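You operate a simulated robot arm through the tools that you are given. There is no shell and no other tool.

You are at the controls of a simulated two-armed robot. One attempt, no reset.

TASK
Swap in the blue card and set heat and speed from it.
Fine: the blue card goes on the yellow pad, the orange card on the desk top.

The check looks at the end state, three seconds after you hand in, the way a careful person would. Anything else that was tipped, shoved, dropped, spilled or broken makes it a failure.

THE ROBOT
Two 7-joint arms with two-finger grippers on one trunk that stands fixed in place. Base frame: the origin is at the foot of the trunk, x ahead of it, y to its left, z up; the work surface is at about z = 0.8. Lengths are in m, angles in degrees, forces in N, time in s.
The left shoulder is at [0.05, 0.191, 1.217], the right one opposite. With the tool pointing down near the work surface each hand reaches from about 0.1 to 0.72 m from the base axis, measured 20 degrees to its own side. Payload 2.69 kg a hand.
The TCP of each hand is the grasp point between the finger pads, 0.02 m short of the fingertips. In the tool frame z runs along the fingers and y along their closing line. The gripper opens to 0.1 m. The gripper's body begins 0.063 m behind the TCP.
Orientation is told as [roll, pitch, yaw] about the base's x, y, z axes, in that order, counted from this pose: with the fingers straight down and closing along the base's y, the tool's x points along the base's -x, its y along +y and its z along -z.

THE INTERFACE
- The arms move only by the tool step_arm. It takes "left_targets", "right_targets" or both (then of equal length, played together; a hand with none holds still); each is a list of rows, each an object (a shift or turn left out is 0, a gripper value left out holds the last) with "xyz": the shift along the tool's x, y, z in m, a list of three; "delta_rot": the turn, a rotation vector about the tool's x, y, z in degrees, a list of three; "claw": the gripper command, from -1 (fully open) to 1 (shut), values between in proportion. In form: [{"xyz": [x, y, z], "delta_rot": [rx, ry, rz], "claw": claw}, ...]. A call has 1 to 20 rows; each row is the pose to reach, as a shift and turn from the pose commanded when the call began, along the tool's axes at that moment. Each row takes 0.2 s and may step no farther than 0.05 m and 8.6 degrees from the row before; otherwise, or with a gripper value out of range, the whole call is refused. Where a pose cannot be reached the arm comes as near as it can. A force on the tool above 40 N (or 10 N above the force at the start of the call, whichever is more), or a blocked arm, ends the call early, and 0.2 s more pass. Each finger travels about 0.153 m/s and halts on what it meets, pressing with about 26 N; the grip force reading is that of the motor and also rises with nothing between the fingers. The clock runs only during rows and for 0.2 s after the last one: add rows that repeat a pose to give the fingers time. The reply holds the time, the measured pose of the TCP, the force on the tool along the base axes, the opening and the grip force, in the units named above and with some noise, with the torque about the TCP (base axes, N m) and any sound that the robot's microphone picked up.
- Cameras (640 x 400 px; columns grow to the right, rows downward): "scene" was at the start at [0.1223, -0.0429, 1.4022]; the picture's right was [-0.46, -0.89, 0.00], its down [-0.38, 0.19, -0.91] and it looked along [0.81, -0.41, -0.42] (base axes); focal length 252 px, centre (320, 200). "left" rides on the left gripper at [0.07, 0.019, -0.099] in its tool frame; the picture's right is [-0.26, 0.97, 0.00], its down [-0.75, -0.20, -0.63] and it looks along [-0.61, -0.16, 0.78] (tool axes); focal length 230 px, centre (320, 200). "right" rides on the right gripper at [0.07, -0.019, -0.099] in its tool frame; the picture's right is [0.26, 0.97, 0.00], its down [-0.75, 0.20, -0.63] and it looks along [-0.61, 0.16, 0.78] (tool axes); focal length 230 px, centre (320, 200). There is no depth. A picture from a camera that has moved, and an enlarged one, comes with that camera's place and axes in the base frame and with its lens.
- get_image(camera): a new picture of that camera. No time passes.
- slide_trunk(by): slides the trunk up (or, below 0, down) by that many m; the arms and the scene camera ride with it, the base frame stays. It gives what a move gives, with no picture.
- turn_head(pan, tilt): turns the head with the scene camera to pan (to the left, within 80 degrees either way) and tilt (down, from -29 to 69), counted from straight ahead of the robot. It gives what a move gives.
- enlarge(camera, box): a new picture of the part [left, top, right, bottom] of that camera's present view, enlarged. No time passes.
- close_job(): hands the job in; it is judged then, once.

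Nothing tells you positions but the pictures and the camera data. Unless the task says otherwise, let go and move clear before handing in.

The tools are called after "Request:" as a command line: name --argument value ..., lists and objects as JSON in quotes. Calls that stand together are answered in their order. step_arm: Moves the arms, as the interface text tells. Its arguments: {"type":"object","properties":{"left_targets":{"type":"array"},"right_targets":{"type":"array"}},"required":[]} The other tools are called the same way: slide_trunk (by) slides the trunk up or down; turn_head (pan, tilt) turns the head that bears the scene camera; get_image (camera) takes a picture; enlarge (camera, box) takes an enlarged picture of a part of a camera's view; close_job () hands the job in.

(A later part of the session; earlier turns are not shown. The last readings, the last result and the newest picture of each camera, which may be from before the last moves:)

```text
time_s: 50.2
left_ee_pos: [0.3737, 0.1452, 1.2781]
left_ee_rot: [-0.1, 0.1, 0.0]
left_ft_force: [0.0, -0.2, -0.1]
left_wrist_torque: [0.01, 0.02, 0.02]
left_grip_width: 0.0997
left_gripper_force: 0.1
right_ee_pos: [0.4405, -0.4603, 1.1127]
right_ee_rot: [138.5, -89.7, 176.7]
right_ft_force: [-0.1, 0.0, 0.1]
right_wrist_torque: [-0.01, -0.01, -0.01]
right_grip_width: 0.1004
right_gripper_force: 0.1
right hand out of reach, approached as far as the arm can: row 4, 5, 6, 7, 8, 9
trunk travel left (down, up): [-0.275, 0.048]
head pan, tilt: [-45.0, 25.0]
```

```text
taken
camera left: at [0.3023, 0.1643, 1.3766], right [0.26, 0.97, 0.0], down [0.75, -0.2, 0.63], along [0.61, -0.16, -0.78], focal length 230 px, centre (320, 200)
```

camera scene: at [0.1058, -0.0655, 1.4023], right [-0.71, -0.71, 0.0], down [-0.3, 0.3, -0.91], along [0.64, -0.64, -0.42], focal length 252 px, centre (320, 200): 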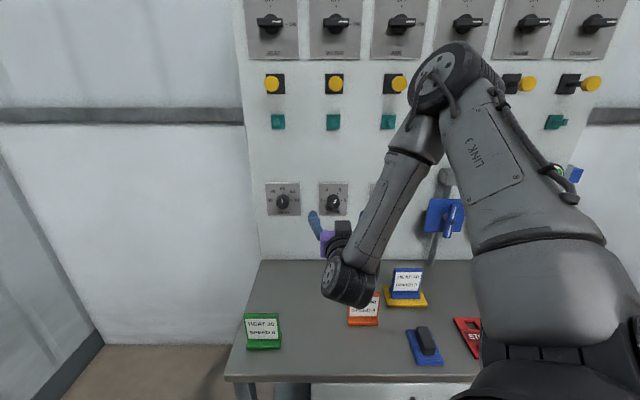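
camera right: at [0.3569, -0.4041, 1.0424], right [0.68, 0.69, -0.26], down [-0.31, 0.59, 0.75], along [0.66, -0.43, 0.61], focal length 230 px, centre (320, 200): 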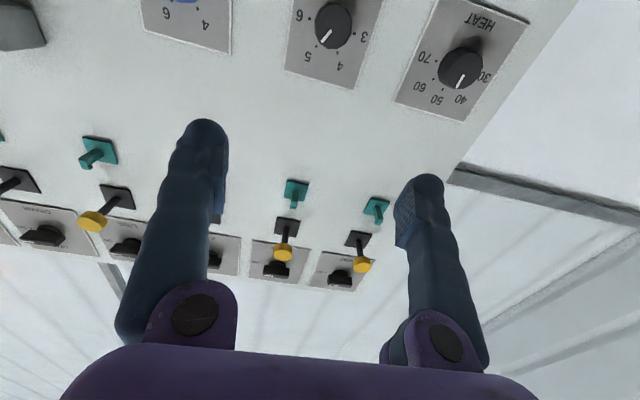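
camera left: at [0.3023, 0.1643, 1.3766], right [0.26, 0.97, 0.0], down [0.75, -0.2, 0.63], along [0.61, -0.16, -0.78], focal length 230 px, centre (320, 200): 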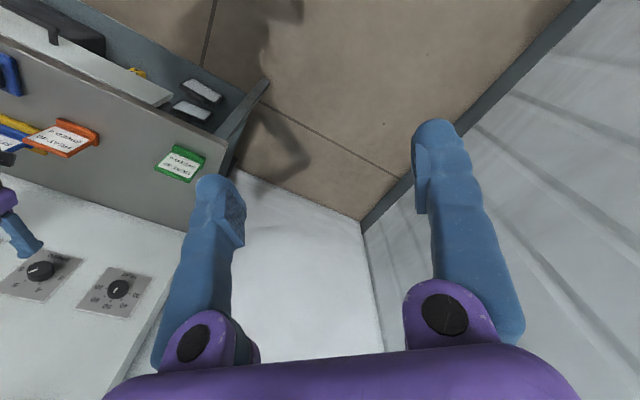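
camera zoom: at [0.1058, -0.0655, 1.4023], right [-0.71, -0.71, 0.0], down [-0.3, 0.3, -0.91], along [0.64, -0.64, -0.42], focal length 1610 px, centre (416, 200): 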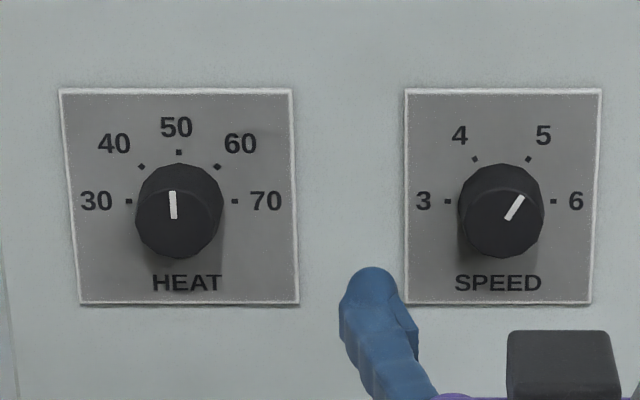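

From two views: panel face at n≈0.883, SPEED dial centre at (u≈0.015, z≈1.046), HEAT at (u≈-0.151, z≈1.045), knobs ~43 mm across and ~20 mm proud. I'll line up with SPEED at a standoff and test a +60° roll so I can then turn it 120° counter-clockwise in one grip.

Request:
step_arm --right_targets '[{"xyz": [0.03, 0, 0], "delta_rot": [0, 0, 0]}, {"xyz": [0.0667, -0.0014, 0], "delta_rot": [0, 0, 4]}, {"xyz": [0.0667, -0.0014, 0], "delta_rot": [0, 0, 12]}, {"xyz": [0.0667, -0.0014, 0], "delta_rot": [0, 0, 20]}, {"xyz": [0.0667, -0.0014, 0], "delta_rot": [0, 0, 28]}, {"xyz": [0.0667, -0.0014, 0], "delta_rot": [0, 0, 36]}, {"xyz": [0.0667, -0.0014, 0], "delta_rot": [0, 0, 44]}, {"xyz": [0.0667, -0.0014, 0], "delta_rot": [0, 0, 52]}, {"xyz": [0.0667, -0.0014, 0], "delta_rot": [0, 0, 60]}, {"xyz": [0.0667, -0.0014, 0], "delta_rot": [0, 0, 60]}]'

Request:
get_image --camera "right"

Request:
get_image --camera "scene"

```text
time_s: 52.4
left_ee_pos: [0.3715, 0.1458, 1.2782]
left_ee_rot: [0.0, -0.1, -0.1]
left_ft_force: [-0.4, -0.9, -0.6]
left_wrist_torque: [0.0, -0.02, -0.01]
left_grip_width: 0.1001
left_gripper_force: 0.1
right_ee_pos: [0.4385, -0.4635, 1.0453]
right_ee_rot: [90.1, -29.8, -134.8]
right_ft_force: [0.1, -1.1, -0.2]
right_wrist_torque: [0.02, -0.03, 0.0]
right_grip_width: 0.1
right_gripper_force: 0.0
trunk travel left (down, up): [-0.275, 0.048]
head pan, tilt: [-45.0, 25.0]
```

```text
taken
camera right: at [0.4048, -0.3568, 0.9941], right [0.49, 0.5, 0.71], down [-0.84, 0.05, 0.55], along [0.24, -0.86, 0.44], focal length 230 px, centre (320, 200)
```

right: 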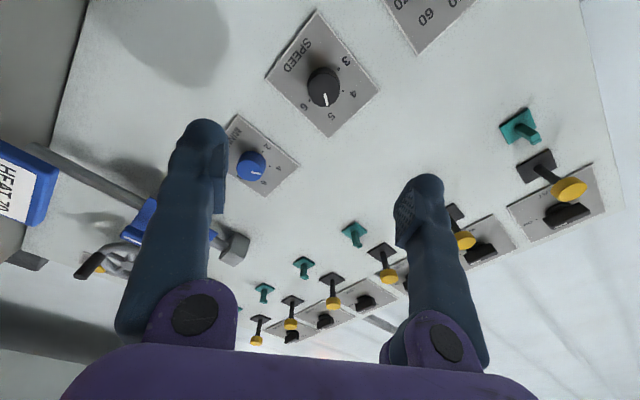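

```text
taken
camera scene: at [0.1055, -0.066, 1.4023], right [-0.71, -0.71, 0.0], down [-0.3, 0.3, -0.91], along [0.64, -0.64, -0.42], focal length 252 px, centre (320, 200)
```

scene: 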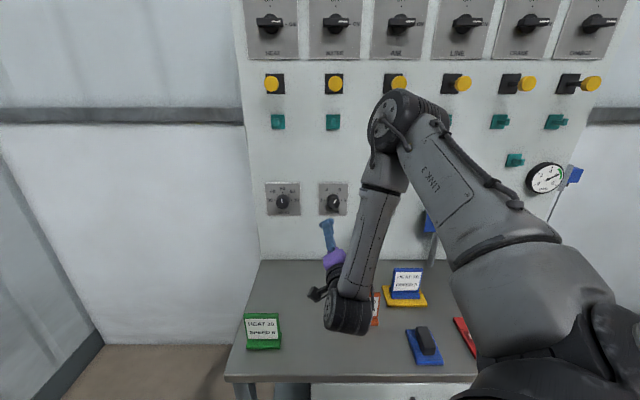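

Roll +60° is fine. Zooming to check centring on the SPEED knob along the tool axis.

Request:
enlarge --camera "right" --box '[260, 0, 390, 140]'

```text
2.86 times, centred on (325, 70) of right
camera zoom: at [0.4048, -0.3568, 0.9941], right [0.49, 0.5, 0.71], down [-0.84, 0.05, 0.55], along [0.24, -0.86, 0.44], focal length 657 px, centre (306, 571)
```

zoom: 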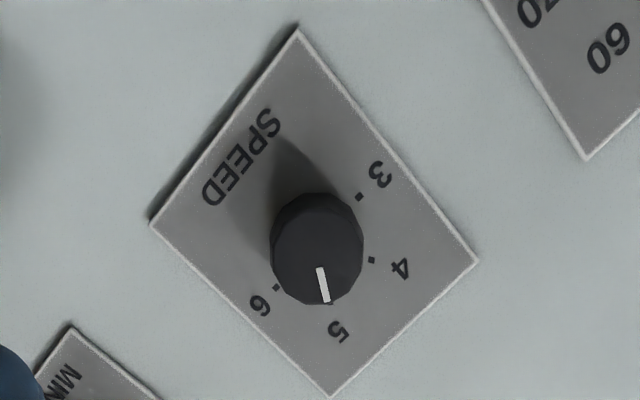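

Offset estimated ~4 mm; I'll move closer (tips still ~4 cm from the knob face) with half the correction and re-measure.

Request:
step_arm --right_targets '[{"xyz": [-0.001, 0.002, 0.04]}, {"xyz": [-0.001, 0.003, 0.08]}, {"xyz": [-0.001, 0.004, 0.12]}, {"xyz": [-0.001, 0.004, 0.155]}, {"xyz": [-0.001, 0.004, 0.155]}]'

Request:
get_image --camera "right"

Request:
get_image --camera "scene"

```text
time_s: 53.6
left_ee_pos: [0.3715, 0.1453, 1.2774]
left_ee_rot: [0.1, -0.1, 0.1]
left_ft_force: [-0.1, 0.8, -0.5]
left_wrist_torque: [-0.01, -0.01, 0.01]
left_grip_width: 0.1001
left_gripper_force: 0.0
right_ee_pos: [0.534, -0.5803, 1.0482]
right_ee_rot: [89.9, -29.8, -137.9]
right_ft_force: [0.3, -0.3, -0.4]
right_wrist_torque: [0.04, 0.02, -0.02]
right_grip_width: 0.0999
right_gripper_force: 0.0
right hand out of reach, approached as far as the arm can: row 2, 3, 4, 5
trunk travel left (down, up): [-0.275, 0.048]
head pan, tilt: [-45.0, 25.0]
```

```text
taken
camera right: at [0.5062, -0.4724, 0.9972], right [0.52, 0.47, 0.71], down [-0.83, 0.1, 0.55], along [0.19, -0.88, 0.44], focal length 230 px, centre (320, 200)
```

right: 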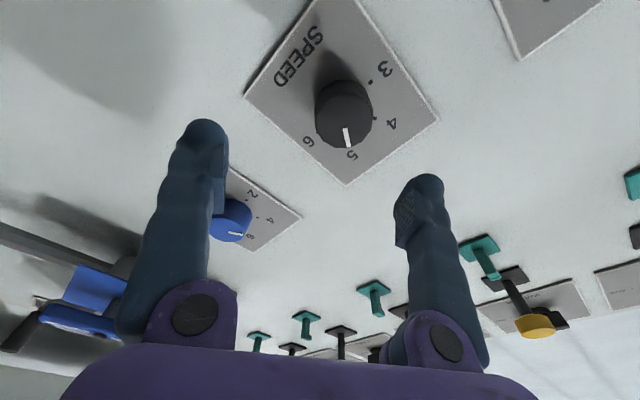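

```text
taken
camera scene: at [0.1052, -0.0658, 1.4023], right [-0.71, -0.71, 0.0], down [-0.3, 0.3, -0.91], along [0.64, -0.64, -0.42], focal length 252 px, centre (320, 200)
```

scene: 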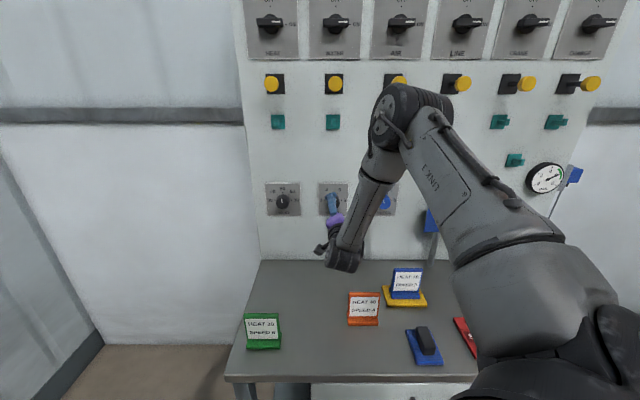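

The arm hit a joint limit partway (3° yaw error, short of target). I'll retreat, bring the roll back to 0, and test advancing in that orientation.

Request:
step_arm --right_targets '[{"xyz": [0, 0, -0.04], "delta_rot": [-0.8, 1.35, 0]}, {"xyz": [0, 0, -0.08], "delta_rot": [-1.55, 2.7, 0]}, {"xyz": [0, 0, -0.1], "delta_rot": [-1.55, 2.7, 0]}, {"xyz": [0, 0, -0.1], "delta_rot": [-1.55, 2.7, 0]}]'

Request:
step_arm --right_targets '[{"delta_rot": [0, 0, -8]}, {"delta_rot": [0, 0, -16]}, {"delta_rot": [0, 0, -24]}, {"delta_rot": [0, 0, -32]}, {"delta_rot": [0, 0, -40]}, {"delta_rot": [0, 0, -48]}, {"delta_rot": [0, 0, -56]}, {"delta_rot": [0, 0, -60]}, {"delta_rot": [0, 0, -60]}]'

Request:
get_image --camera "right"

Request:
get_image --camera "scene"

```text
time_s: 54.6
left_ee_pos: [0.3719, 0.1438, 1.2788]
left_ee_rot: [0.1, 0.0, 0.0]
left_ft_force: [-0.8, 0.1, -0.1]
left_wrist_torque: [0.02, 0.02, 0.04]
left_grip_width: 0.1
left_gripper_force: 0.0
right_ee_pos: [0.475, -0.531, 1.0427]
right_ee_rot: [89.9, -29.8, -137.3]
right_ft_force: [-0.2, 0.3, -0.8]
right_wrist_torque: [0.01, 0.01, 0.01]
right_grip_width: 0.0997
right_gripper_force: 0.1
right hand out of reach, approached as far as the arm can: row 1, 2, 3, 4
trunk travel left (down, up): [-0.275, 0.048]
head pan, tilt: [-45.0, 25.0]
```

```text
time_s: 56.6
left_ee_pos: [0.3717, 0.1446, 1.2788]
left_ee_rot: [0.0, 0.0, -0.1]
left_ft_force: [0.6, 0.0, 0.1]
left_wrist_torque: [-0.03, 0.0, 0.03]
left_grip_width: 0.1001
left_gripper_force: 0.0
right_ee_pos: [0.4665, -0.5229, 1.0399]
right_ee_rot: [87.7, -87.9, -134.7]
right_ft_force: [0.2, 0.5, -0.2]
right_wrist_torque: [-0.01, 0.0, -0.03]
right_grip_width: 0.1002
right_gripper_force: 0.0
right hand out of reach, approached as far as the arm can: row 1, 2, 3, 4, 5, 6, 7, 8, 9
trunk travel left (down, up): [-0.275, 0.048]
head pan, tilt: [-45.0, 25.0]
```

```text
taken
camera right: at [0.3877, -0.461, 0.9705], right [0.71, 0.66, -0.22], down [-0.3, 0.58, 0.76], along [0.63, -0.48, 0.61], focal length 230 px, centre (320, 200)
```

right: 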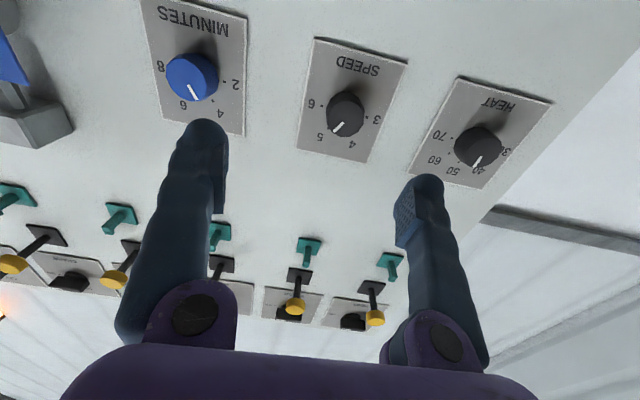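

```text
taken
camera scene: at [0.1055, -0.0654, 1.4023], right [-0.71, -0.71, 0.0], down [-0.3, 0.3, -0.91], along [0.64, -0.64, -0.42], focal length 252 px, centre (320, 200)
```

scene: 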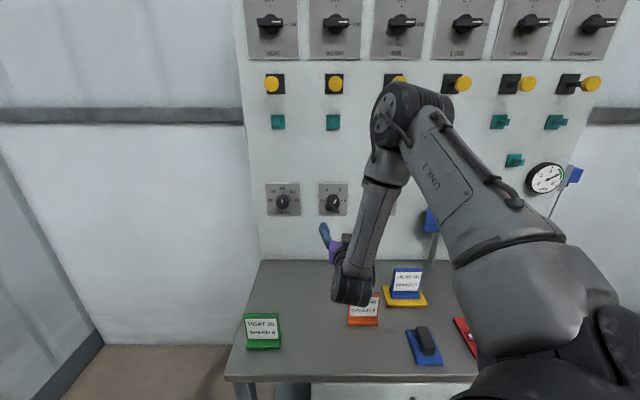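

The arm sits against a joint limit in this posture. I'll raise the hand clear of everything and experiment with the geometry (height / trunk) to free it.

Request:
step_arm --right_targets '[{"xyz": [-0.03, 0, 0]}, {"xyz": [-0.06, 0, 0]}, {"xyz": [-0.09, 0, 0]}, {"xyz": [-0.12, 0, 0]}, {"xyz": [-0.15, 0, 0]}, {"xyz": [-0.15, 0, 0]}]'

Request:
get_image --camera "scene"

```text
time_s: 58.0
left_ee_pos: [0.3729, 0.1437, 1.2798]
left_ee_rot: [0.3, 0.0, 0.0]
left_ft_force: [-0.5, 0.5, -0.7]
left_wrist_torque: [-0.04, -0.01, -0.03]
left_grip_width: 0.1
left_gripper_force: 0.1
right_ee_pos: [0.4614, -0.5277, 1.188]
right_ee_rot: [84.3, -87.9, -131.6]
right_ft_force: [0.3, -0.2, -0.4]
right_wrist_torque: [-0.01, 0.01, 0.03]
right_grip_width: 0.1
right_gripper_force: 0.1
trunk travel left (down, up): [-0.275, 0.048]
head pan, tilt: [-45.0, 25.0]
```

```text
taken
camera scene: at [0.106, -0.0662, 1.4022], right [-0.71, -0.71, 0.0], down [-0.3, 0.3, -0.91], along [0.64, -0.64, -0.42], focal length 252 px, centre (320, 200)
```

scene: 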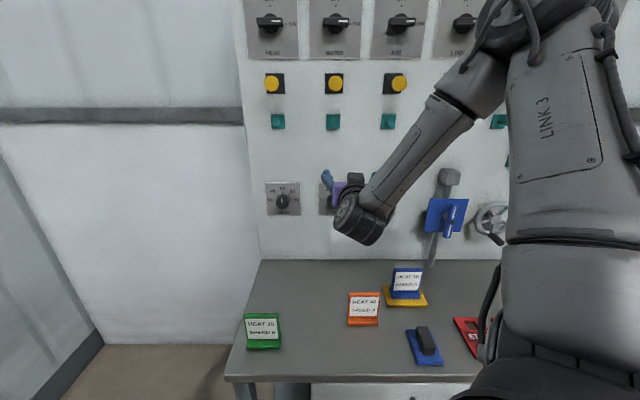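

At this height (level with the shoulder) the limit is gone, so lowering the trunk will help. First I'll square the hand here and slide it to the SPEED column to confirm freedom.

Request:
step_arm --right_targets '[{"xyz": [0, 0.01, 0], "delta_rot": [-2.3, 0, -2.1]}, {"xyz": [0, 0.031, 0], "delta_rot": [-2.3, 0, -2.1]}, {"xyz": [0, 0.031, 0.03], "delta_rot": [-2.3, 0, -2.1]}, {"xyz": [0, 0.031, 0.06], "delta_rot": [-2.3, 0, -2.1]}, {"xyz": [0, 0.031, 0.06], "delta_rot": [-2.3, 0, -2.1]}]'

Request:
get_image --camera "scene"

```text
time_s: 59.2
left_ee_pos: [0.3719, 0.1454, 1.2786]
left_ee_rot: [0.1, 0.0, 0.0]
left_ft_force: [-0.6, -0.2, 1.0]
left_wrist_torque: [0.02, 0.01, 0.03]
left_grip_width: 0.1003
left_gripper_force: 0.0
right_ee_pos: [0.5258, -0.5517, 1.1905]
right_ee_rot: [65.4, -89.8, -110.3]
right_ft_force: [-0.6, 0.0, -0.5]
right_wrist_torque: [0.01, 0.0, 0.0]
right_grip_width: 0.1002
right_gripper_force: 0.0
trunk travel left (down, up): [-0.275, 0.048]
head pan, tilt: [-45.0, 25.0]
```

```text
taken
camera scene: at [0.105, -0.066, 1.4023], right [-0.71, -0.71, 0.0], down [-0.3, 0.3, -0.91], along [0.64, -0.64, -0.42], focal length 252 px, centre (320, 200)
```

scene: 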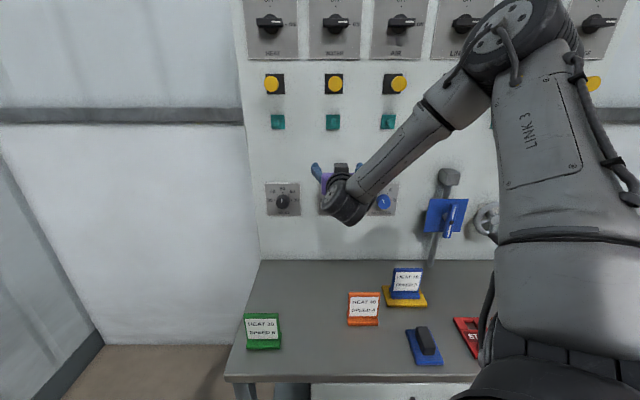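

Free to move here. Now lowering the trunk by 0.14 m so the same arm posture brings the hand to dial height.

Request:
slide_trunk --by -0.14

Request:
get_image --camera "scene"

Request:
get_image --camera "right"

```text
time_s: 60.9
left_ee_pos: [0.3723, 0.1439, 1.1399]
left_ee_rot: [0.2, 0.0, -0.1]
left_ft_force: [0.3, -0.4, 0.2]
left_wrist_torque: [-0.03, 0.01, -0.01]
left_grip_width: 0.0999
left_gripper_force: 0.0
right_ee_pos: [0.5243, -0.5526, 1.051]
right_ee_rot: [57.1, -89.9, -101.8]
right_ft_force: [-0.3, -0.7, 0.0]
right_wrist_torque: [0.0, 0.01, 0.02]
right_grip_width: 0.1
right_gripper_force: 0.1
trunk travel left (down, up): [-0.135, 0.188]
head pan, tilt: [-45.0, 25.0]
```

```text
taken
camera scene: at [0.1053, -0.066, 1.2623], right [-0.71, -0.71, 0.0], down [-0.3, 0.3, -0.91], along [0.64, -0.64, -0.42], focal length 252 px, centre (320, 200)
```

scene: 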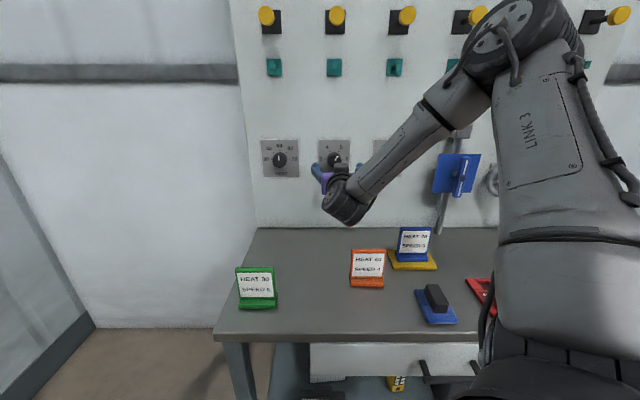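

```text
taken
camera right: at [0.4425, -0.4953, 0.9818], right [0.68, 0.69, -0.26], down [-0.31, 0.58, 0.75], along [0.66, -0.43, 0.61], focal length 230 px, centre (320, 200)
```

right: 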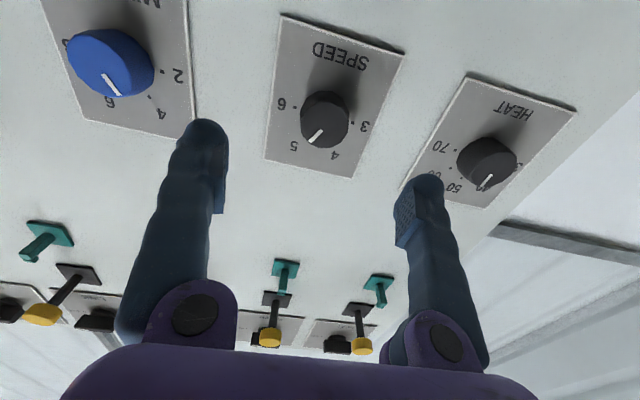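

Now at dial height. Zooming in on the SPEED knob to measure centring.

Request:
enlarge --camera "right" --box '[250, 10, 420, 190]'

Request:
enlarge --camera "scene" --box '[250, 120, 370, 200]'

```text
2.22 times, centred on (335, 100) of right
camera zoom: at [0.4425, -0.4953, 0.9818], right [0.68, 0.69, -0.26], down [-0.31, 0.58, 0.75], along [0.66, -0.43, 0.61], focal length 511 px, centre (287, 422)
```

zoom: 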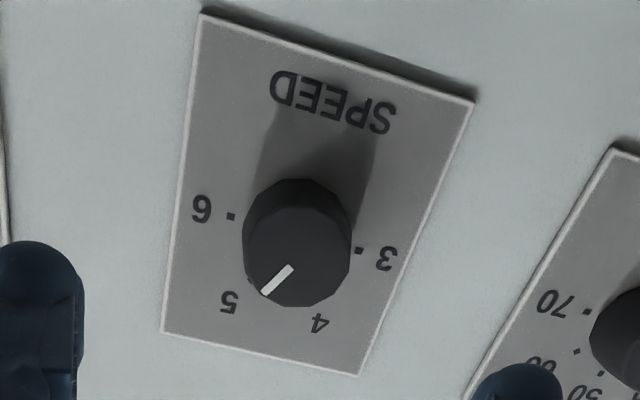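

```text
5.00 times, centred on (310, 160) of scene
camera zoom: at [0.1053, -0.066, 1.2623], right [-0.71, -0.71, 0.0], down [-0.3, 0.3, -0.91], along [0.64, -0.64, -0.42], focal length 1258 px, centre (370, 400)
```

zoom: 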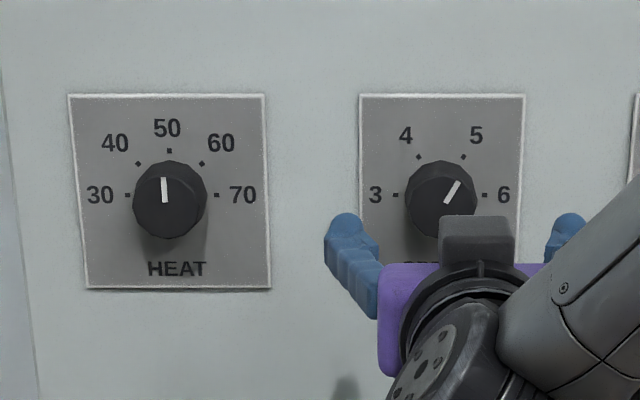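

SPEED knob is ~4 mm to the tool's +y side. Rolling to +60° with that correction, still at standoff.

Request:
step_arm --right_targets '[{"xyz": [-0.001, 0.004, 0], "delta_rot": [0, 0, 8]}, {"xyz": [-0.001, 0.004, 0], "delta_rot": [0, 0, 16]}, {"xyz": [-0.001, 0.004, 0], "delta_rot": [0, 0, 24]}, {"xyz": [-0.001, 0.004, 0], "delta_rot": [0, 0, 32]}, {"xyz": [-0.001, 0.004, 0], "delta_rot": [0, 0, 40]}, {"xyz": [-0.001, 0.004, 0], "delta_rot": [0, 0, 48]}, {"xyz": [-0.001, 0.004, 0], "delta_rot": [0, 0, 56]}, {"xyz": [-0.001, 0.004, 0], "delta_rot": [0, 0, 62]}, {"xyz": [-0.001, 0.004, 0], "delta_rot": [0, 0, 62]}]'

Request:
step_arm --right_targets '[{"xyz": [0, 0, 0.02]}, {"xyz": [0, 0, 0.045]}, {"xyz": [0, 0, 0.045]}]'

Request:
get_image --camera "right"

Request:
get_image --camera "scene"

```text
time_s: 62.9
left_ee_pos: [0.3735, 0.1455, 1.1388]
left_ee_rot: [0.1, -0.2, 0.0]
left_ft_force: [-0.2, 0.9, -0.4]
left_wrist_torque: [-0.01, 0.0, -0.01]
left_grip_width: 0.0997
left_gripper_force: 0.1
right_ee_pos: [0.5284, -0.549, 1.052]
right_ee_rot: [89.9, -27.8, -134.9]
right_ft_force: [0.8, 0.5, 0.0]
right_wrist_torque: [-0.01, -0.02, 0.0]
right_grip_width: 0.1001
right_gripper_force: 0.1
trunk travel left (down, up): [-0.135, 0.188]
head pan, tilt: [-45.0, 25.0]
```

```text
time_s: 63.7
left_ee_pos: [0.3717, 0.1447, 1.1383]
left_ee_rot: [0.1, -0.1, -0.1]
left_ft_force: [-0.5, -0.3, 0.3]
left_wrist_torque: [0.01, 0.0, -0.02]
left_grip_width: 0.1001
left_gripper_force: 0.1
right_ee_pos: [0.5601, -0.5812, 1.0521]
right_ee_rot: [89.9, -27.9, -134.9]
right_ft_force: [-0.1, 0.5, 0.0]
right_wrist_torque: [0.01, 0.02, 0.0]
right_grip_width: 0.1
right_gripper_force: 0.0
trunk travel left (down, up): [-0.135, 0.188]
head pan, tilt: [-45.0, 25.0]
```

```text
taken
camera right: at [0.5266, -0.4738, 1.0041], right [0.48, 0.48, 0.73], down [-0.85, 0.04, 0.53], along [0.22, -0.88, 0.43], focal length 230 px, centre (320, 200)
```

right: 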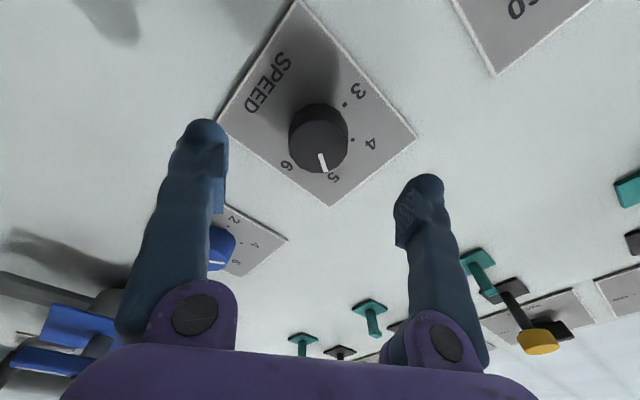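

```text
taken
camera scene: at [0.1054, -0.066, 1.2623], right [-0.71, -0.71, 0.0], down [-0.3, 0.3, -0.91], along [0.64, -0.64, -0.42], focal length 252 px, centre (320, 200)
```

scene: 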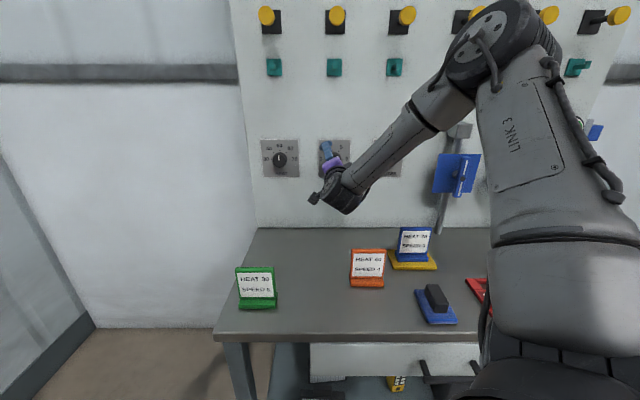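

All reachable now. Measuring knob centring at this closer range.

Request:
enlarge --camera "right" --box '[240, 40, 420, 220]'

```text
2.22 times, centred on (330, 130) of right
camera zoom: at [0.5266, -0.4738, 1.0041], right [0.48, 0.48, 0.73], down [-0.85, 0.04, 0.53], along [0.22, -0.88, 0.43], focal length 511 px, centre (298, 356)
```

zoom: 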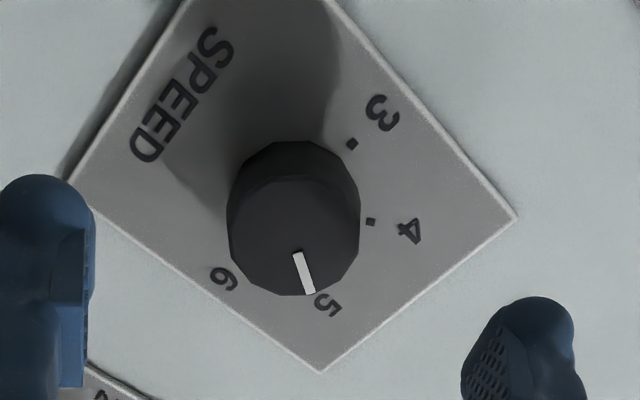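

Centred within ~2 mm. Advancing so the fingers straddle the knob, tips short of the panel.

Request:
step_arm --right_targets '[{"xyz": [0, -0.002, 0.02]}, {"xyz": [0, -0.002, 0.035]}, {"xyz": [0, -0.002, 0.045]}, {"xyz": [0, -0.002, 0.049]}, {"xyz": [0, -0.002, 0.049]}]'

Request:
get_image --camera "right"

Request:
enlarge --camera "scene" --box '[270, 110, 400, 210]'

```text
time_s: 64.9
left_ee_pos: [0.3721, 0.1438, 1.1387]
left_ee_rot: [0.2, -0.1, 0.0]
left_ft_force: [-0.8, -0.8, -0.6]
left_wrist_torque: [0.0, 0.01, 0.01]
left_grip_width: 0.0999
left_gripper_force: 0.1
right_ee_pos: [0.5942, -0.6175, 1.0508]
right_ee_rot: [89.9, -28.0, -134.8]
right_ft_force: [0.2, -0.2, 0.0]
right_wrist_torque: [-0.02, 0.03, -0.01]
right_grip_width: 0.1002
right_gripper_force: 0.1
trunk travel left (down, up): [-0.135, 0.188]
head pan, tilt: [-45.0, 25.0]
```

```text
taken
camera right: at [0.5617, -0.509, 1.0025], right [0.48, 0.48, 0.73], down [-0.85, 0.04, 0.53], along [0.23, -0.88, 0.43], focal length 230 px, centre (320, 200)
```

right: 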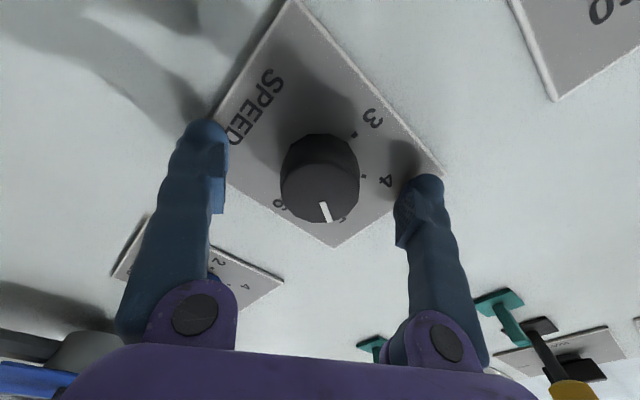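

```text
4.00 times, centred on (335, 160) of scene
camera zoom: at [0.1055, -0.066, 1.2623], right [-0.71, -0.71, 0.0], down [-0.3, 0.3, -0.91], along [0.64, -0.64, -0.42], focal length 1006 px, centre (260, 360)
```

zoom: 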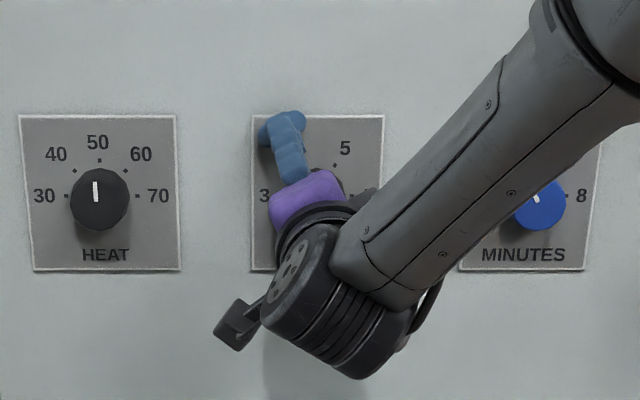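

The knob is centred between the fingers with ~14 mm overlap. Closing on it.

Request:
step_arm --right_targets '[{"claw": -0.5}, {"claw": 0}, {"claw": 0.5}, {"claw": 1}, {"claw": 1}]'

Request:
get_image --camera "right"

```text
time_s: 66.1
left_ee_pos: [0.3712, 0.1445, 1.138]
left_ee_rot: [0.1, -0.1, 0.0]
left_ft_force: [-0.6, -0.1, 0.4]
left_wrist_torque: [0.02, 0.0, -0.01]
left_grip_width: 0.1
left_gripper_force: 0.0
right_ee_pos: [0.5936, -0.6167, 1.0492]
right_ee_rot: [89.9, -27.9, -134.9]
right_ft_force: [-3.9, 1.7, -1.6]
right_wrist_torque: [-0.02, 0.0, -0.07]
right_grip_width: 0.0429
right_gripper_force: 44.8
trunk travel left (down, up): [-0.135, 0.188]
head pan, tilt: [-45.0, 25.0]
```

```text
taken
camera right: at [0.5612, -0.5089, 1.0024], right [0.48, 0.48, 0.73], down [-0.85, 0.04, 0.53], along [0.23, -0.88, 0.43], focal length 230 px, centre (320, 200)
```

right: 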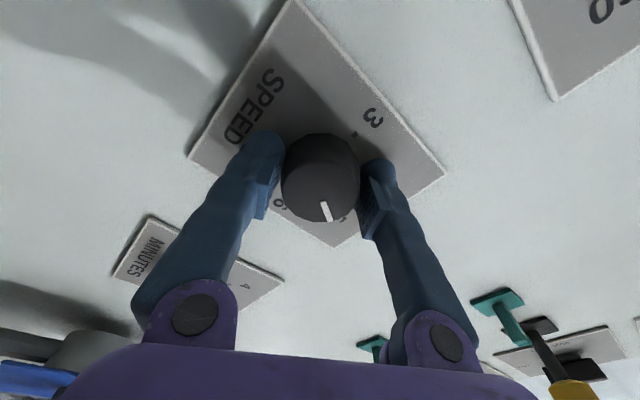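

Gripped at 42.9 mm. Turning counter-clockwise, first 40° to see how the knob behaves.

Request:
step_arm --right_targets '[{"delta_rot": [0, 0, -8], "claw": 1}, {"delta_rot": [0, 0, -16], "claw": 1}, {"delta_rot": [0, 0, -24], "claw": 1}, {"delta_rot": [0, 0, -32], "claw": 1}, {"delta_rot": [0, 0, -40], "claw": 1}]'

Request:
get_image --camera "right"

```text
time_s: 67.3
left_ee_pos: [0.3723, 0.1461, 1.1389]
left_ee_rot: [0.0, -0.1, 0.0]
left_ft_force: [-0.5, -1.2, 0.5]
left_wrist_torque: [0.02, 0.01, -0.02]
left_grip_width: 0.1001
left_gripper_force: 0.1
right_ee_pos: [0.5941, -0.6157, 1.0509]
right_ee_rot: [90.2, -68.0, -134.8]
right_ft_force: [-1.5, 2.1, 1.2]
right_wrist_torque: [0.1, 0.11, -0.08]
right_grip_width: 0.0426
right_gripper_force: 44.9
trunk travel left (down, up): [-0.135, 0.188]
head pan, tilt: [-45.0, 25.0]
```

```text
taken
camera right: at [0.5306, -0.5398, 0.9802], right [0.7, 0.7, 0.12], down [-0.51, 0.38, 0.77], along [0.5, -0.6, 0.63], focal length 230 px, centre (320, 200)
```

right: 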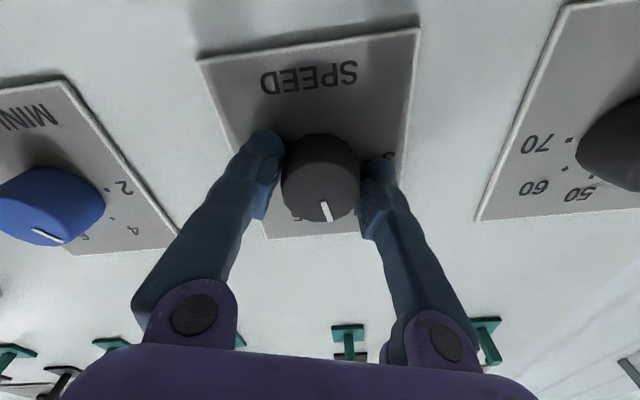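

The knob turns with the fingers. Continuing the remaining 80°.

Request:
step_arm --right_targets '[{"delta_rot": [0, 0, -8], "claw": 1}, {"delta_rot": [0, 0, -16], "claw": 1}, {"delta_rot": [0, 0, -24], "claw": 1}, {"delta_rot": [0, 0, -32], "claw": 1}, {"delta_rot": [0, 0, -40], "claw": 1}, {"delta_rot": [0, 0, -48], "claw": 1}, {"delta_rot": [0, 0, -56], "claw": 1}, {"delta_rot": [0, 0, -64], "claw": 1}, {"delta_rot": [0, 0, -72], "claw": 1}, {"delta_rot": [0, 0, -80], "claw": 1}, {"delta_rot": [0, 0, -80], "claw": 1}]'

Request:
get_image --camera "right"

Request:
get_image --camera "scene"

```text
time_s: 69.7
left_ee_pos: [0.3726, 0.1464, 1.1393]
left_ee_rot: [0.0, 0.0, 0.0]
left_ft_force: [0.0, 0.2, -1.2]
left_wrist_torque: [-0.01, 0.0, 0.0]
left_grip_width: 0.0999
left_gripper_force: 0.1
right_ee_pos: [0.5952, -0.6155, 1.051]
right_ee_rot: [-90.0, -32.0, 45.1]
right_ft_force: [8.2, 6.8, 6.6]
right_wrist_torque: [0.35, -0.49, 0.21]
right_grip_width: 0.0427
right_gripper_force: 44.9
trunk travel left (down, up): [-0.135, 0.188]
head pan, tilt: [-45.0, 25.0]
```

```text
taken
camera right: at [0.4767, -0.5939, 1.0301], right [0.21, 0.21, -0.96], down [0.08, 0.97, 0.23], along [0.98, -0.12, 0.18], focal length 230 px, centre (320, 200)
```

right: 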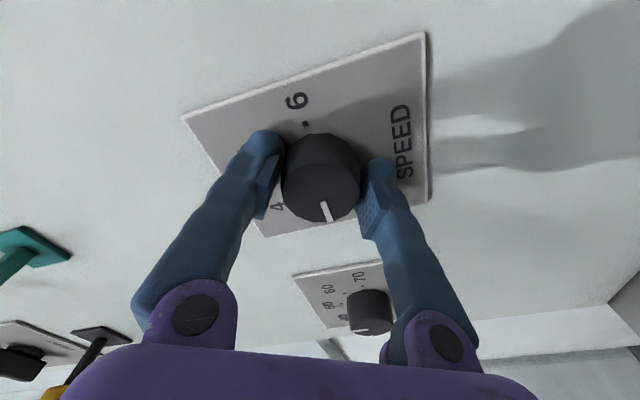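

```text
taken
camera scene: at [0.1057, -0.0647, 1.2623], right [-0.71, -0.71, 0.0], down [-0.3, 0.3, -0.91], along [0.64, -0.64, -0.42], focal length 252 px, centre (320, 200)
```

scene: 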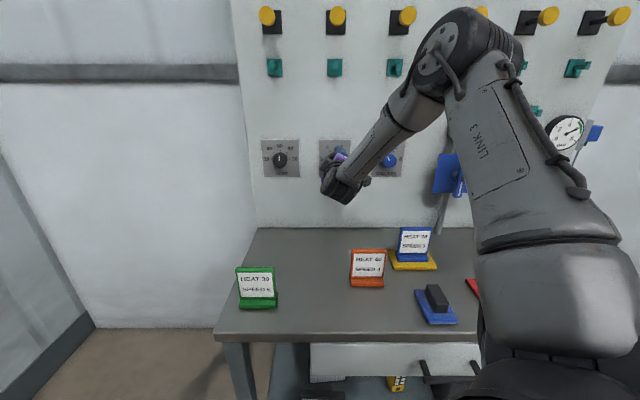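

The full 120° is done. Opening, backing off, and checking the pointer.

Request:
step_arm --right_targets '[{"claw": -1}, {"claw": -1}, {"claw": -1}]'

Request:
step_arm --right_targets '[{"xyz": [0, 0, -0.03]}, {"xyz": [0, 0, -0.06]}, {"xyz": [0, 0, -0.1]}, {"xyz": [0, 0, -0.1]}]'

Request:
get_image --camera "right"

Request:
enlarge --camera "scene" --box '[250, 110, 410, 210]'

```text
time_s: 70.5
left_ee_pos: [0.3722, 0.1453, 1.1381]
left_ee_rot: [0.1, 0.0, 0.1]
left_ft_force: [-1.0, -0.7, 0.5]
left_wrist_torque: [0.01, -0.05, 0.02]
left_grip_width: 0.1
left_gripper_force: 0.0
right_ee_pos: [0.5951, -0.6157, 1.0495]
right_ee_rot: [-89.9, -32.2, 45.0]
right_ft_force: [-1.0, -0.2, -0.8]
right_wrist_torque: [0.01, 0.0, 0.02]
right_grip_width: 0.1003
right_gripper_force: 0.0
trunk travel left (down, up): [-0.135, 0.188]
head pan, tilt: [-45.0, 25.0]
```

```text
time_s: 71.5
left_ee_pos: [0.373, 0.1438, 1.139]
left_ee_rot: [0.2, 0.0, -0.1]
left_ft_force: [0.0, 0.1, -0.1]
left_wrist_torque: [0.0, 0.01, -0.01]
left_grip_width: 0.0999
left_gripper_force: 0.0
right_ee_pos: [0.5237, -0.548, 1.0512]
right_ee_rot: [-89.9, -32.0, 45.0]
right_ft_force: [0.6, -0.5, 0.3]
right_wrist_torque: [0.0, 0.02, 0.01]
right_grip_width: 0.1
right_gripper_force: 0.0
trunk travel left (down, up): [-0.135, 0.188]
head pan, tilt: [-45.0, 25.0]
```

```text
taken
camera right: at [0.4055, -0.5257, 1.0303], right [0.21, 0.21, -0.96], down [0.08, 0.97, 0.23], along [0.98, -0.12, 0.18], focal length 230 px, centre (320, 200)
```

right: 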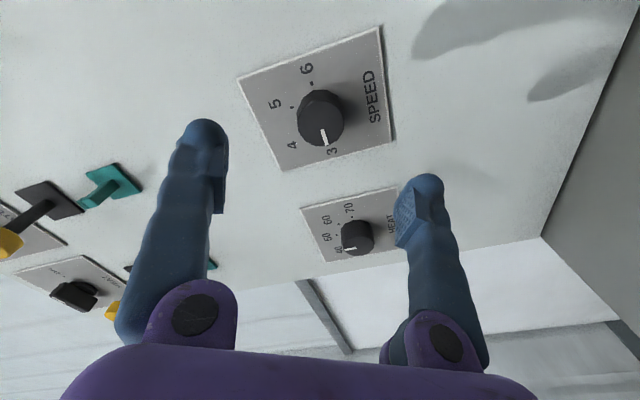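

```text
4.00 times, centred on (330, 160) of scene
camera zoom: at [0.1056, -0.0662, 1.2622], right [-0.71, -0.71, 0.0], down [-0.3, 0.3, -0.91], along [0.64, -0.64, -0.42], focal length 1006 px, centre (280, 360)
```

zoom: 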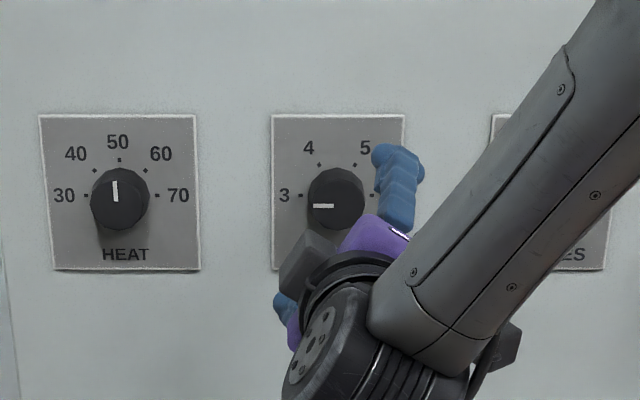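

SPEED now points exactly at 3. Next, HEAT: same roll, shift sideways ~0.169 m to face it.

Request:
step_arm --right_targets '[{"xyz": [-0.0286, 0.0181, 0]}, {"xyz": [-0.0571, 0.0362, 0]}, {"xyz": [-0.0857, 0.0542, 0]}, {"xyz": [-0.1142, 0.0723, 0]}, {"xyz": [-0.1428, 0.0904, 0]}, {"xyz": [-0.1428, 0.0904, 0]}]'

Request:
get_image --camera "right"

Request:
get_image --camera "scene"

```text
time_s: 72.9
left_ee_pos: [0.3712, 0.1448, 1.1387]
left_ee_rot: [0.1, -0.1, 0.0]
left_ft_force: [0.3, 0.7, -0.2]
left_wrist_torque: [-0.01, 0.0, 0.03]
left_grip_width: 0.1001
left_gripper_force: 0.0
right_ee_pos: [0.643, -0.4272, 1.049]
right_ee_rot: [-89.9, -32.2, 45.1]
right_ft_force: [0.3, 0.1, 0.3]
right_wrist_torque: [0.02, -0.02, 0.0]
right_grip_width: 0.1001
right_gripper_force: 0.1
trunk travel left (down, up): [-0.135, 0.188]
head pan, tilt: [-45.0, 25.0]
```

```text
taken
camera right: at [0.5236, -0.4053, 1.0297], right [0.21, 0.21, -0.96], down [0.08, 0.97, 0.23], along [0.98, -0.12, 0.18], focal length 230 px, centre (320, 200)
```

right: 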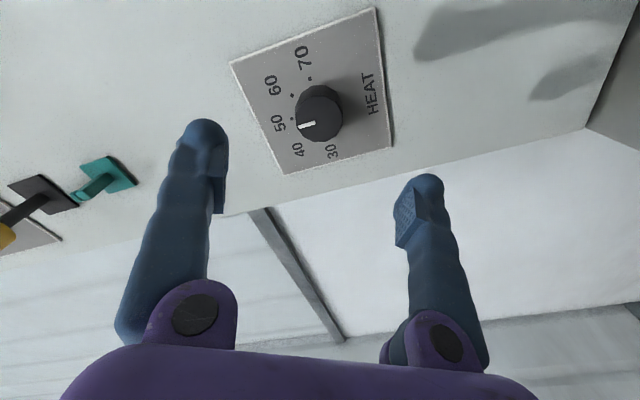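

```text
taken
camera scene: at [0.1053, -0.066, 1.2623], right [-0.71, -0.71, 0.0], down [-0.3, 0.3, -0.91], along [0.64, -0.64, -0.42], focal length 252 px, centre (320, 200)
```

scene: 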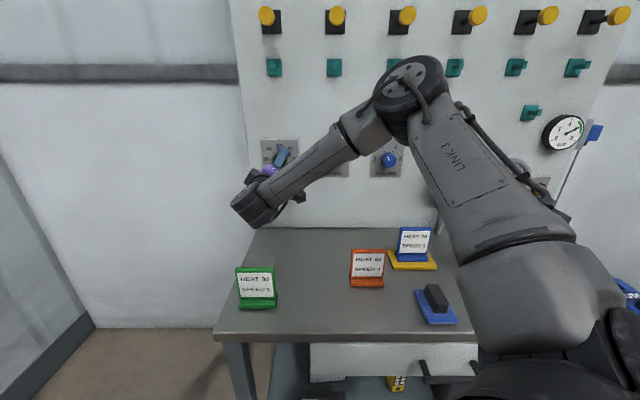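

Reachable. Zooming to measure centring on HEAT.

Request:
enlarge --camera "right" --box '[220, 0, 420, 190]'

```text
2.11 times, centred on (320, 95) of right
camera zoom: at [0.5236, -0.4053, 1.0297], right [0.21, 0.21, -0.96], down [0.08, 0.97, 0.23], along [0.98, -0.12, 0.18], focal length 484 px, centre (320, 421)
```

zoom: 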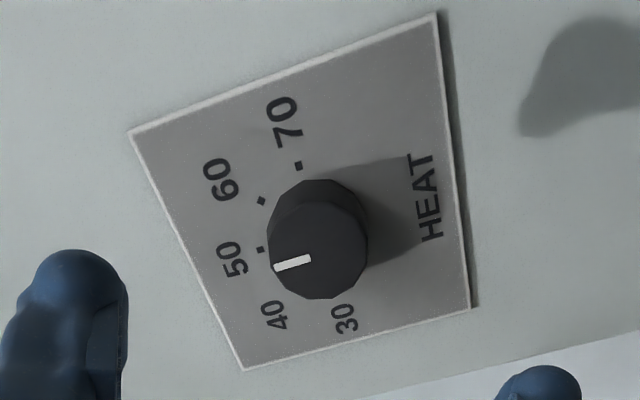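

Centred to about 1 mm. Advancing to just before the knob and re-checking.

Request:
step_arm --right_targets '[{"xyz": [0, -0.001, 0.03]}, {"xyz": [0, -0.001, 0.055]}, {"xyz": [0, -0.001, 0.055]}]'

Request:
enlarge --camera "right" --box '[200, 20, 440, 240]'

```text
time_s: 73.7
left_ee_pos: [0.3722, 0.145, 1.1382]
left_ee_rot: [0.1, -0.1, 0.1]
left_ft_force: [-0.3, 0.4, 0.1]
left_wrist_torque: [0.01, -0.03, 0.01]
left_grip_width: 0.1
left_gripper_force: 0.2
right_ee_pos: [0.681, -0.4649, 1.0503]
right_ee_rot: [-89.9, -32.1, 45.1]
right_ft_force: [-0.4, -0.1, -0.3]
right_wrist_torque: [0.01, 0.01, 0.0]
right_grip_width: 0.1001
right_gripper_force: 0.1
trunk travel left (down, up): [-0.135, 0.188]
head pan, tilt: [-45.0, 25.0]
```

```text
1.82 times, centred on (320, 130) of right
camera zoom: at [0.563, -0.444, 1.0299], right [0.21, 0.21, -0.96], down [0.08, 0.97, 0.23], along [0.98, -0.12, 0.18], focal length 418 px, centre (320, 327)
```

zoom: 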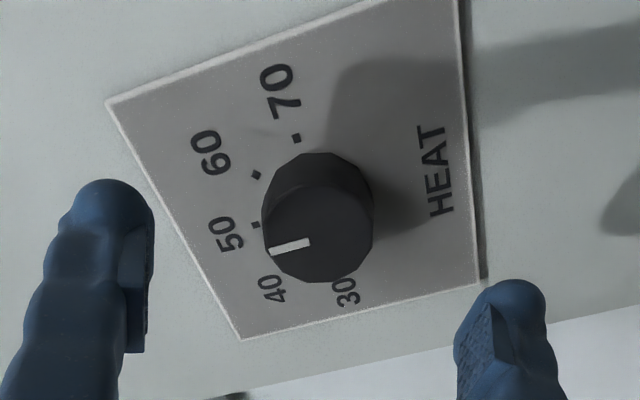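

Still centred. Advancing the last 47 mm and closing.

Request:
step_arm --right_targets '[{"xyz": [-0.001, -0.001, 0.02]}, {"xyz": [-0.001, -0.001, 0.035]}, {"xyz": [-0.001, -0.001, 0.047]}, {"xyz": [-0.001, -0.001, 0.047]}]'

Request:
get_image --camera "right"

```text
time_s: 74.7
left_ee_pos: [0.3711, 0.1447, 1.139]
left_ee_rot: [0.0, -0.1, 0.1]
left_ft_force: [0.0, -0.1, -0.5]
left_wrist_torque: [0.0, 0.04, 0.02]
left_grip_width: 0.0998
left_gripper_force: 0.0
right_ee_pos: [0.7152, -0.4992, 1.0506]
right_ee_rot: [-90.0, -32.0, 45.0]
right_ft_force: [-0.8, -0.5, -0.2]
right_wrist_torque: [0.0, 0.0, 0.0]
right_grip_width: 0.1001
right_gripper_force: 0.1
trunk travel left (down, up): [-0.135, 0.188]
head pan, tilt: [-45.0, 25.0]
```

```text
taken
camera right: at [0.5967, -0.4766, 1.0306], right [0.21, 0.21, -0.96], down [0.08, 0.97, 0.23], along [0.98, -0.12, 0.18], focal length 230 px, centre (320, 200)
```

right: 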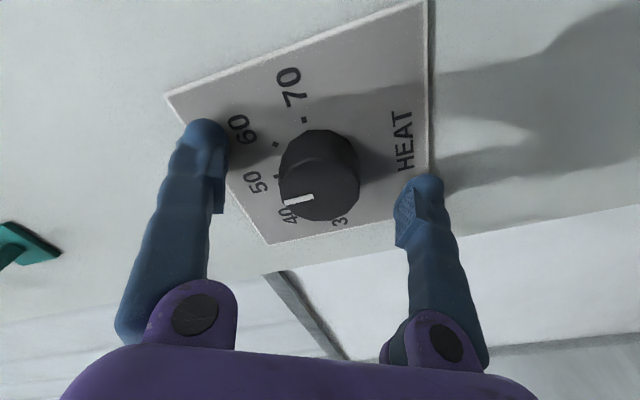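

Request:
step_arm --right_targets '[{"claw": -0.5}, {"claw": 0}, {"claw": 0.5}, {"claw": 1}, {"claw": 1}]'

Request:
step_arm --right_targets '[{"delta_rot": [0, 0, 8], "claw": 1}, {"delta_rot": [0, 0, 16], "claw": 1}, {"delta_rot": [0, 0, 24], "claw": 1}, {"delta_rot": [0, 0, 30], "claw": 1}]'

Request:
get_image --camera "right"

```text
time_s: 75.9
left_ee_pos: [0.3702, 0.1466, 1.1386]
left_ee_rot: [0.1, -0.1, 0.1]
left_ft_force: [0.6, 0.2, 0.4]
left_wrist_torque: [-0.02, 0.0, 0.0]
left_grip_width: 0.0999
left_gripper_force: 0.0
right_ee_pos: [0.7145, -0.4961, 1.0529]
right_ee_rot: [-90.0, -32.1, 45.1]
right_ft_force: [-9.0, 9.2, 0.9]
right_wrist_torque: [-0.08, -0.09, 0.0]
right_grip_width: 0.0426
right_gripper_force: 45.1
trunk travel left (down, up): [-0.135, 0.188]
head pan, tilt: [-45.0, 25.0]
```

```text
time_s: 76.9
left_ee_pos: [0.3705, 0.1461, 1.1385]
left_ee_rot: [0.0, -0.2, 0.0]
left_ft_force: [-0.6, 0.6, -0.2]
left_wrist_torque: [0.06, 0.0, 0.03]
left_grip_width: 0.1
left_gripper_force: 0.1
right_ee_pos: [0.7149, -0.4975, 1.0551]
right_ee_rot: [-90.3, -62.2, 45.4]
right_ft_force: [-13.0, 7.4, 7.9]
right_wrist_torque: [0.15, 0.23, 0.11]
right_grip_width: 0.0427
right_gripper_force: 45.0
trunk travel left (down, up): [-0.135, 0.188]
head pan, tilt: [-45.0, 25.0]
```

```text
taken
camera right: at [0.6087, -0.462, 1.0016], right [0.52, 0.52, -0.68], down [-0.08, 0.82, 0.57], along [0.85, -0.25, 0.47], focal length 230 px, centre (320, 200)
```

right: 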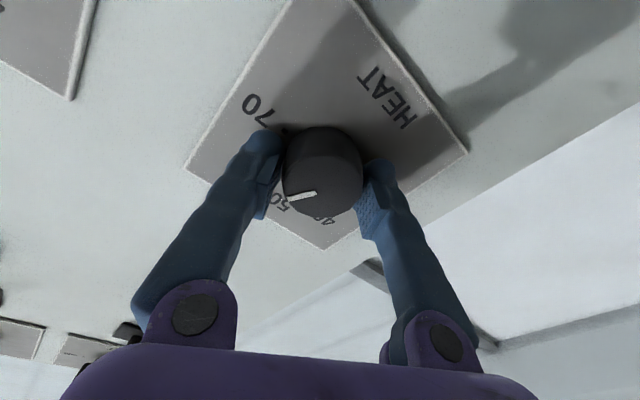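

The knob follows. Turning the remaining 60° clockwise.

Request:
step_arm --right_targets '[{"delta_rot": [0, 0, 8], "claw": 1}, {"delta_rot": [0, 0, 16], "claw": 1}, {"delta_rot": [0, 0, 24], "claw": 1}, {"delta_rot": [0, 0, 32], "claw": 1}, {"delta_rot": [0, 0, 40], "claw": 1}, {"delta_rot": [0, 0, 48], "claw": 1}, {"delta_rot": [0, 0, 56], "claw": 1}, {"delta_rot": [0, 0, 60], "claw": 1}, {"delta_rot": [0, 0, 60], "claw": 1}]'

Request:
get_image --camera "right"

```text
time_s: 78.9
left_ee_pos: [0.368, 0.1442, 1.1395]
left_ee_rot: [0.1, -0.3, -0.1]
left_ft_force: [-0.3, 0.6, 0.7]
left_wrist_torque: [0.01, -0.01, 0.01]
left_grip_width: 0.1001
left_gripper_force: 0.1
right_ee_pos: [0.7091, -0.5005, 1.0542]
right_ee_rot: [90.3, -57.6, -135.6]
right_ft_force: [-32.0, -10.3, 5.6]
right_wrist_torque: [-0.24, 0.43, -0.28]
right_grip_width: 0.0428
right_gripper_force: 45.3
trunk travel left (down, up): [-0.135, 0.188]
head pan, tilt: [-45.0, 25.0]
```

```text
taken
camera right: at [0.6558, -0.4149, 0.9854], right [0.68, 0.67, 0.3], down [-0.61, 0.29, 0.74], along [0.41, -0.68, 0.6], focal length 230 px, centre (320, 200)
```

right: 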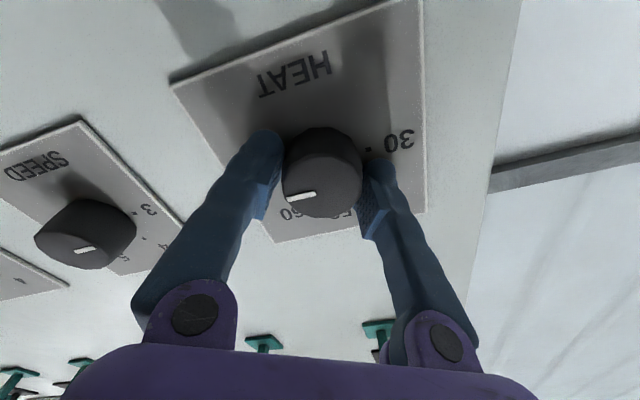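

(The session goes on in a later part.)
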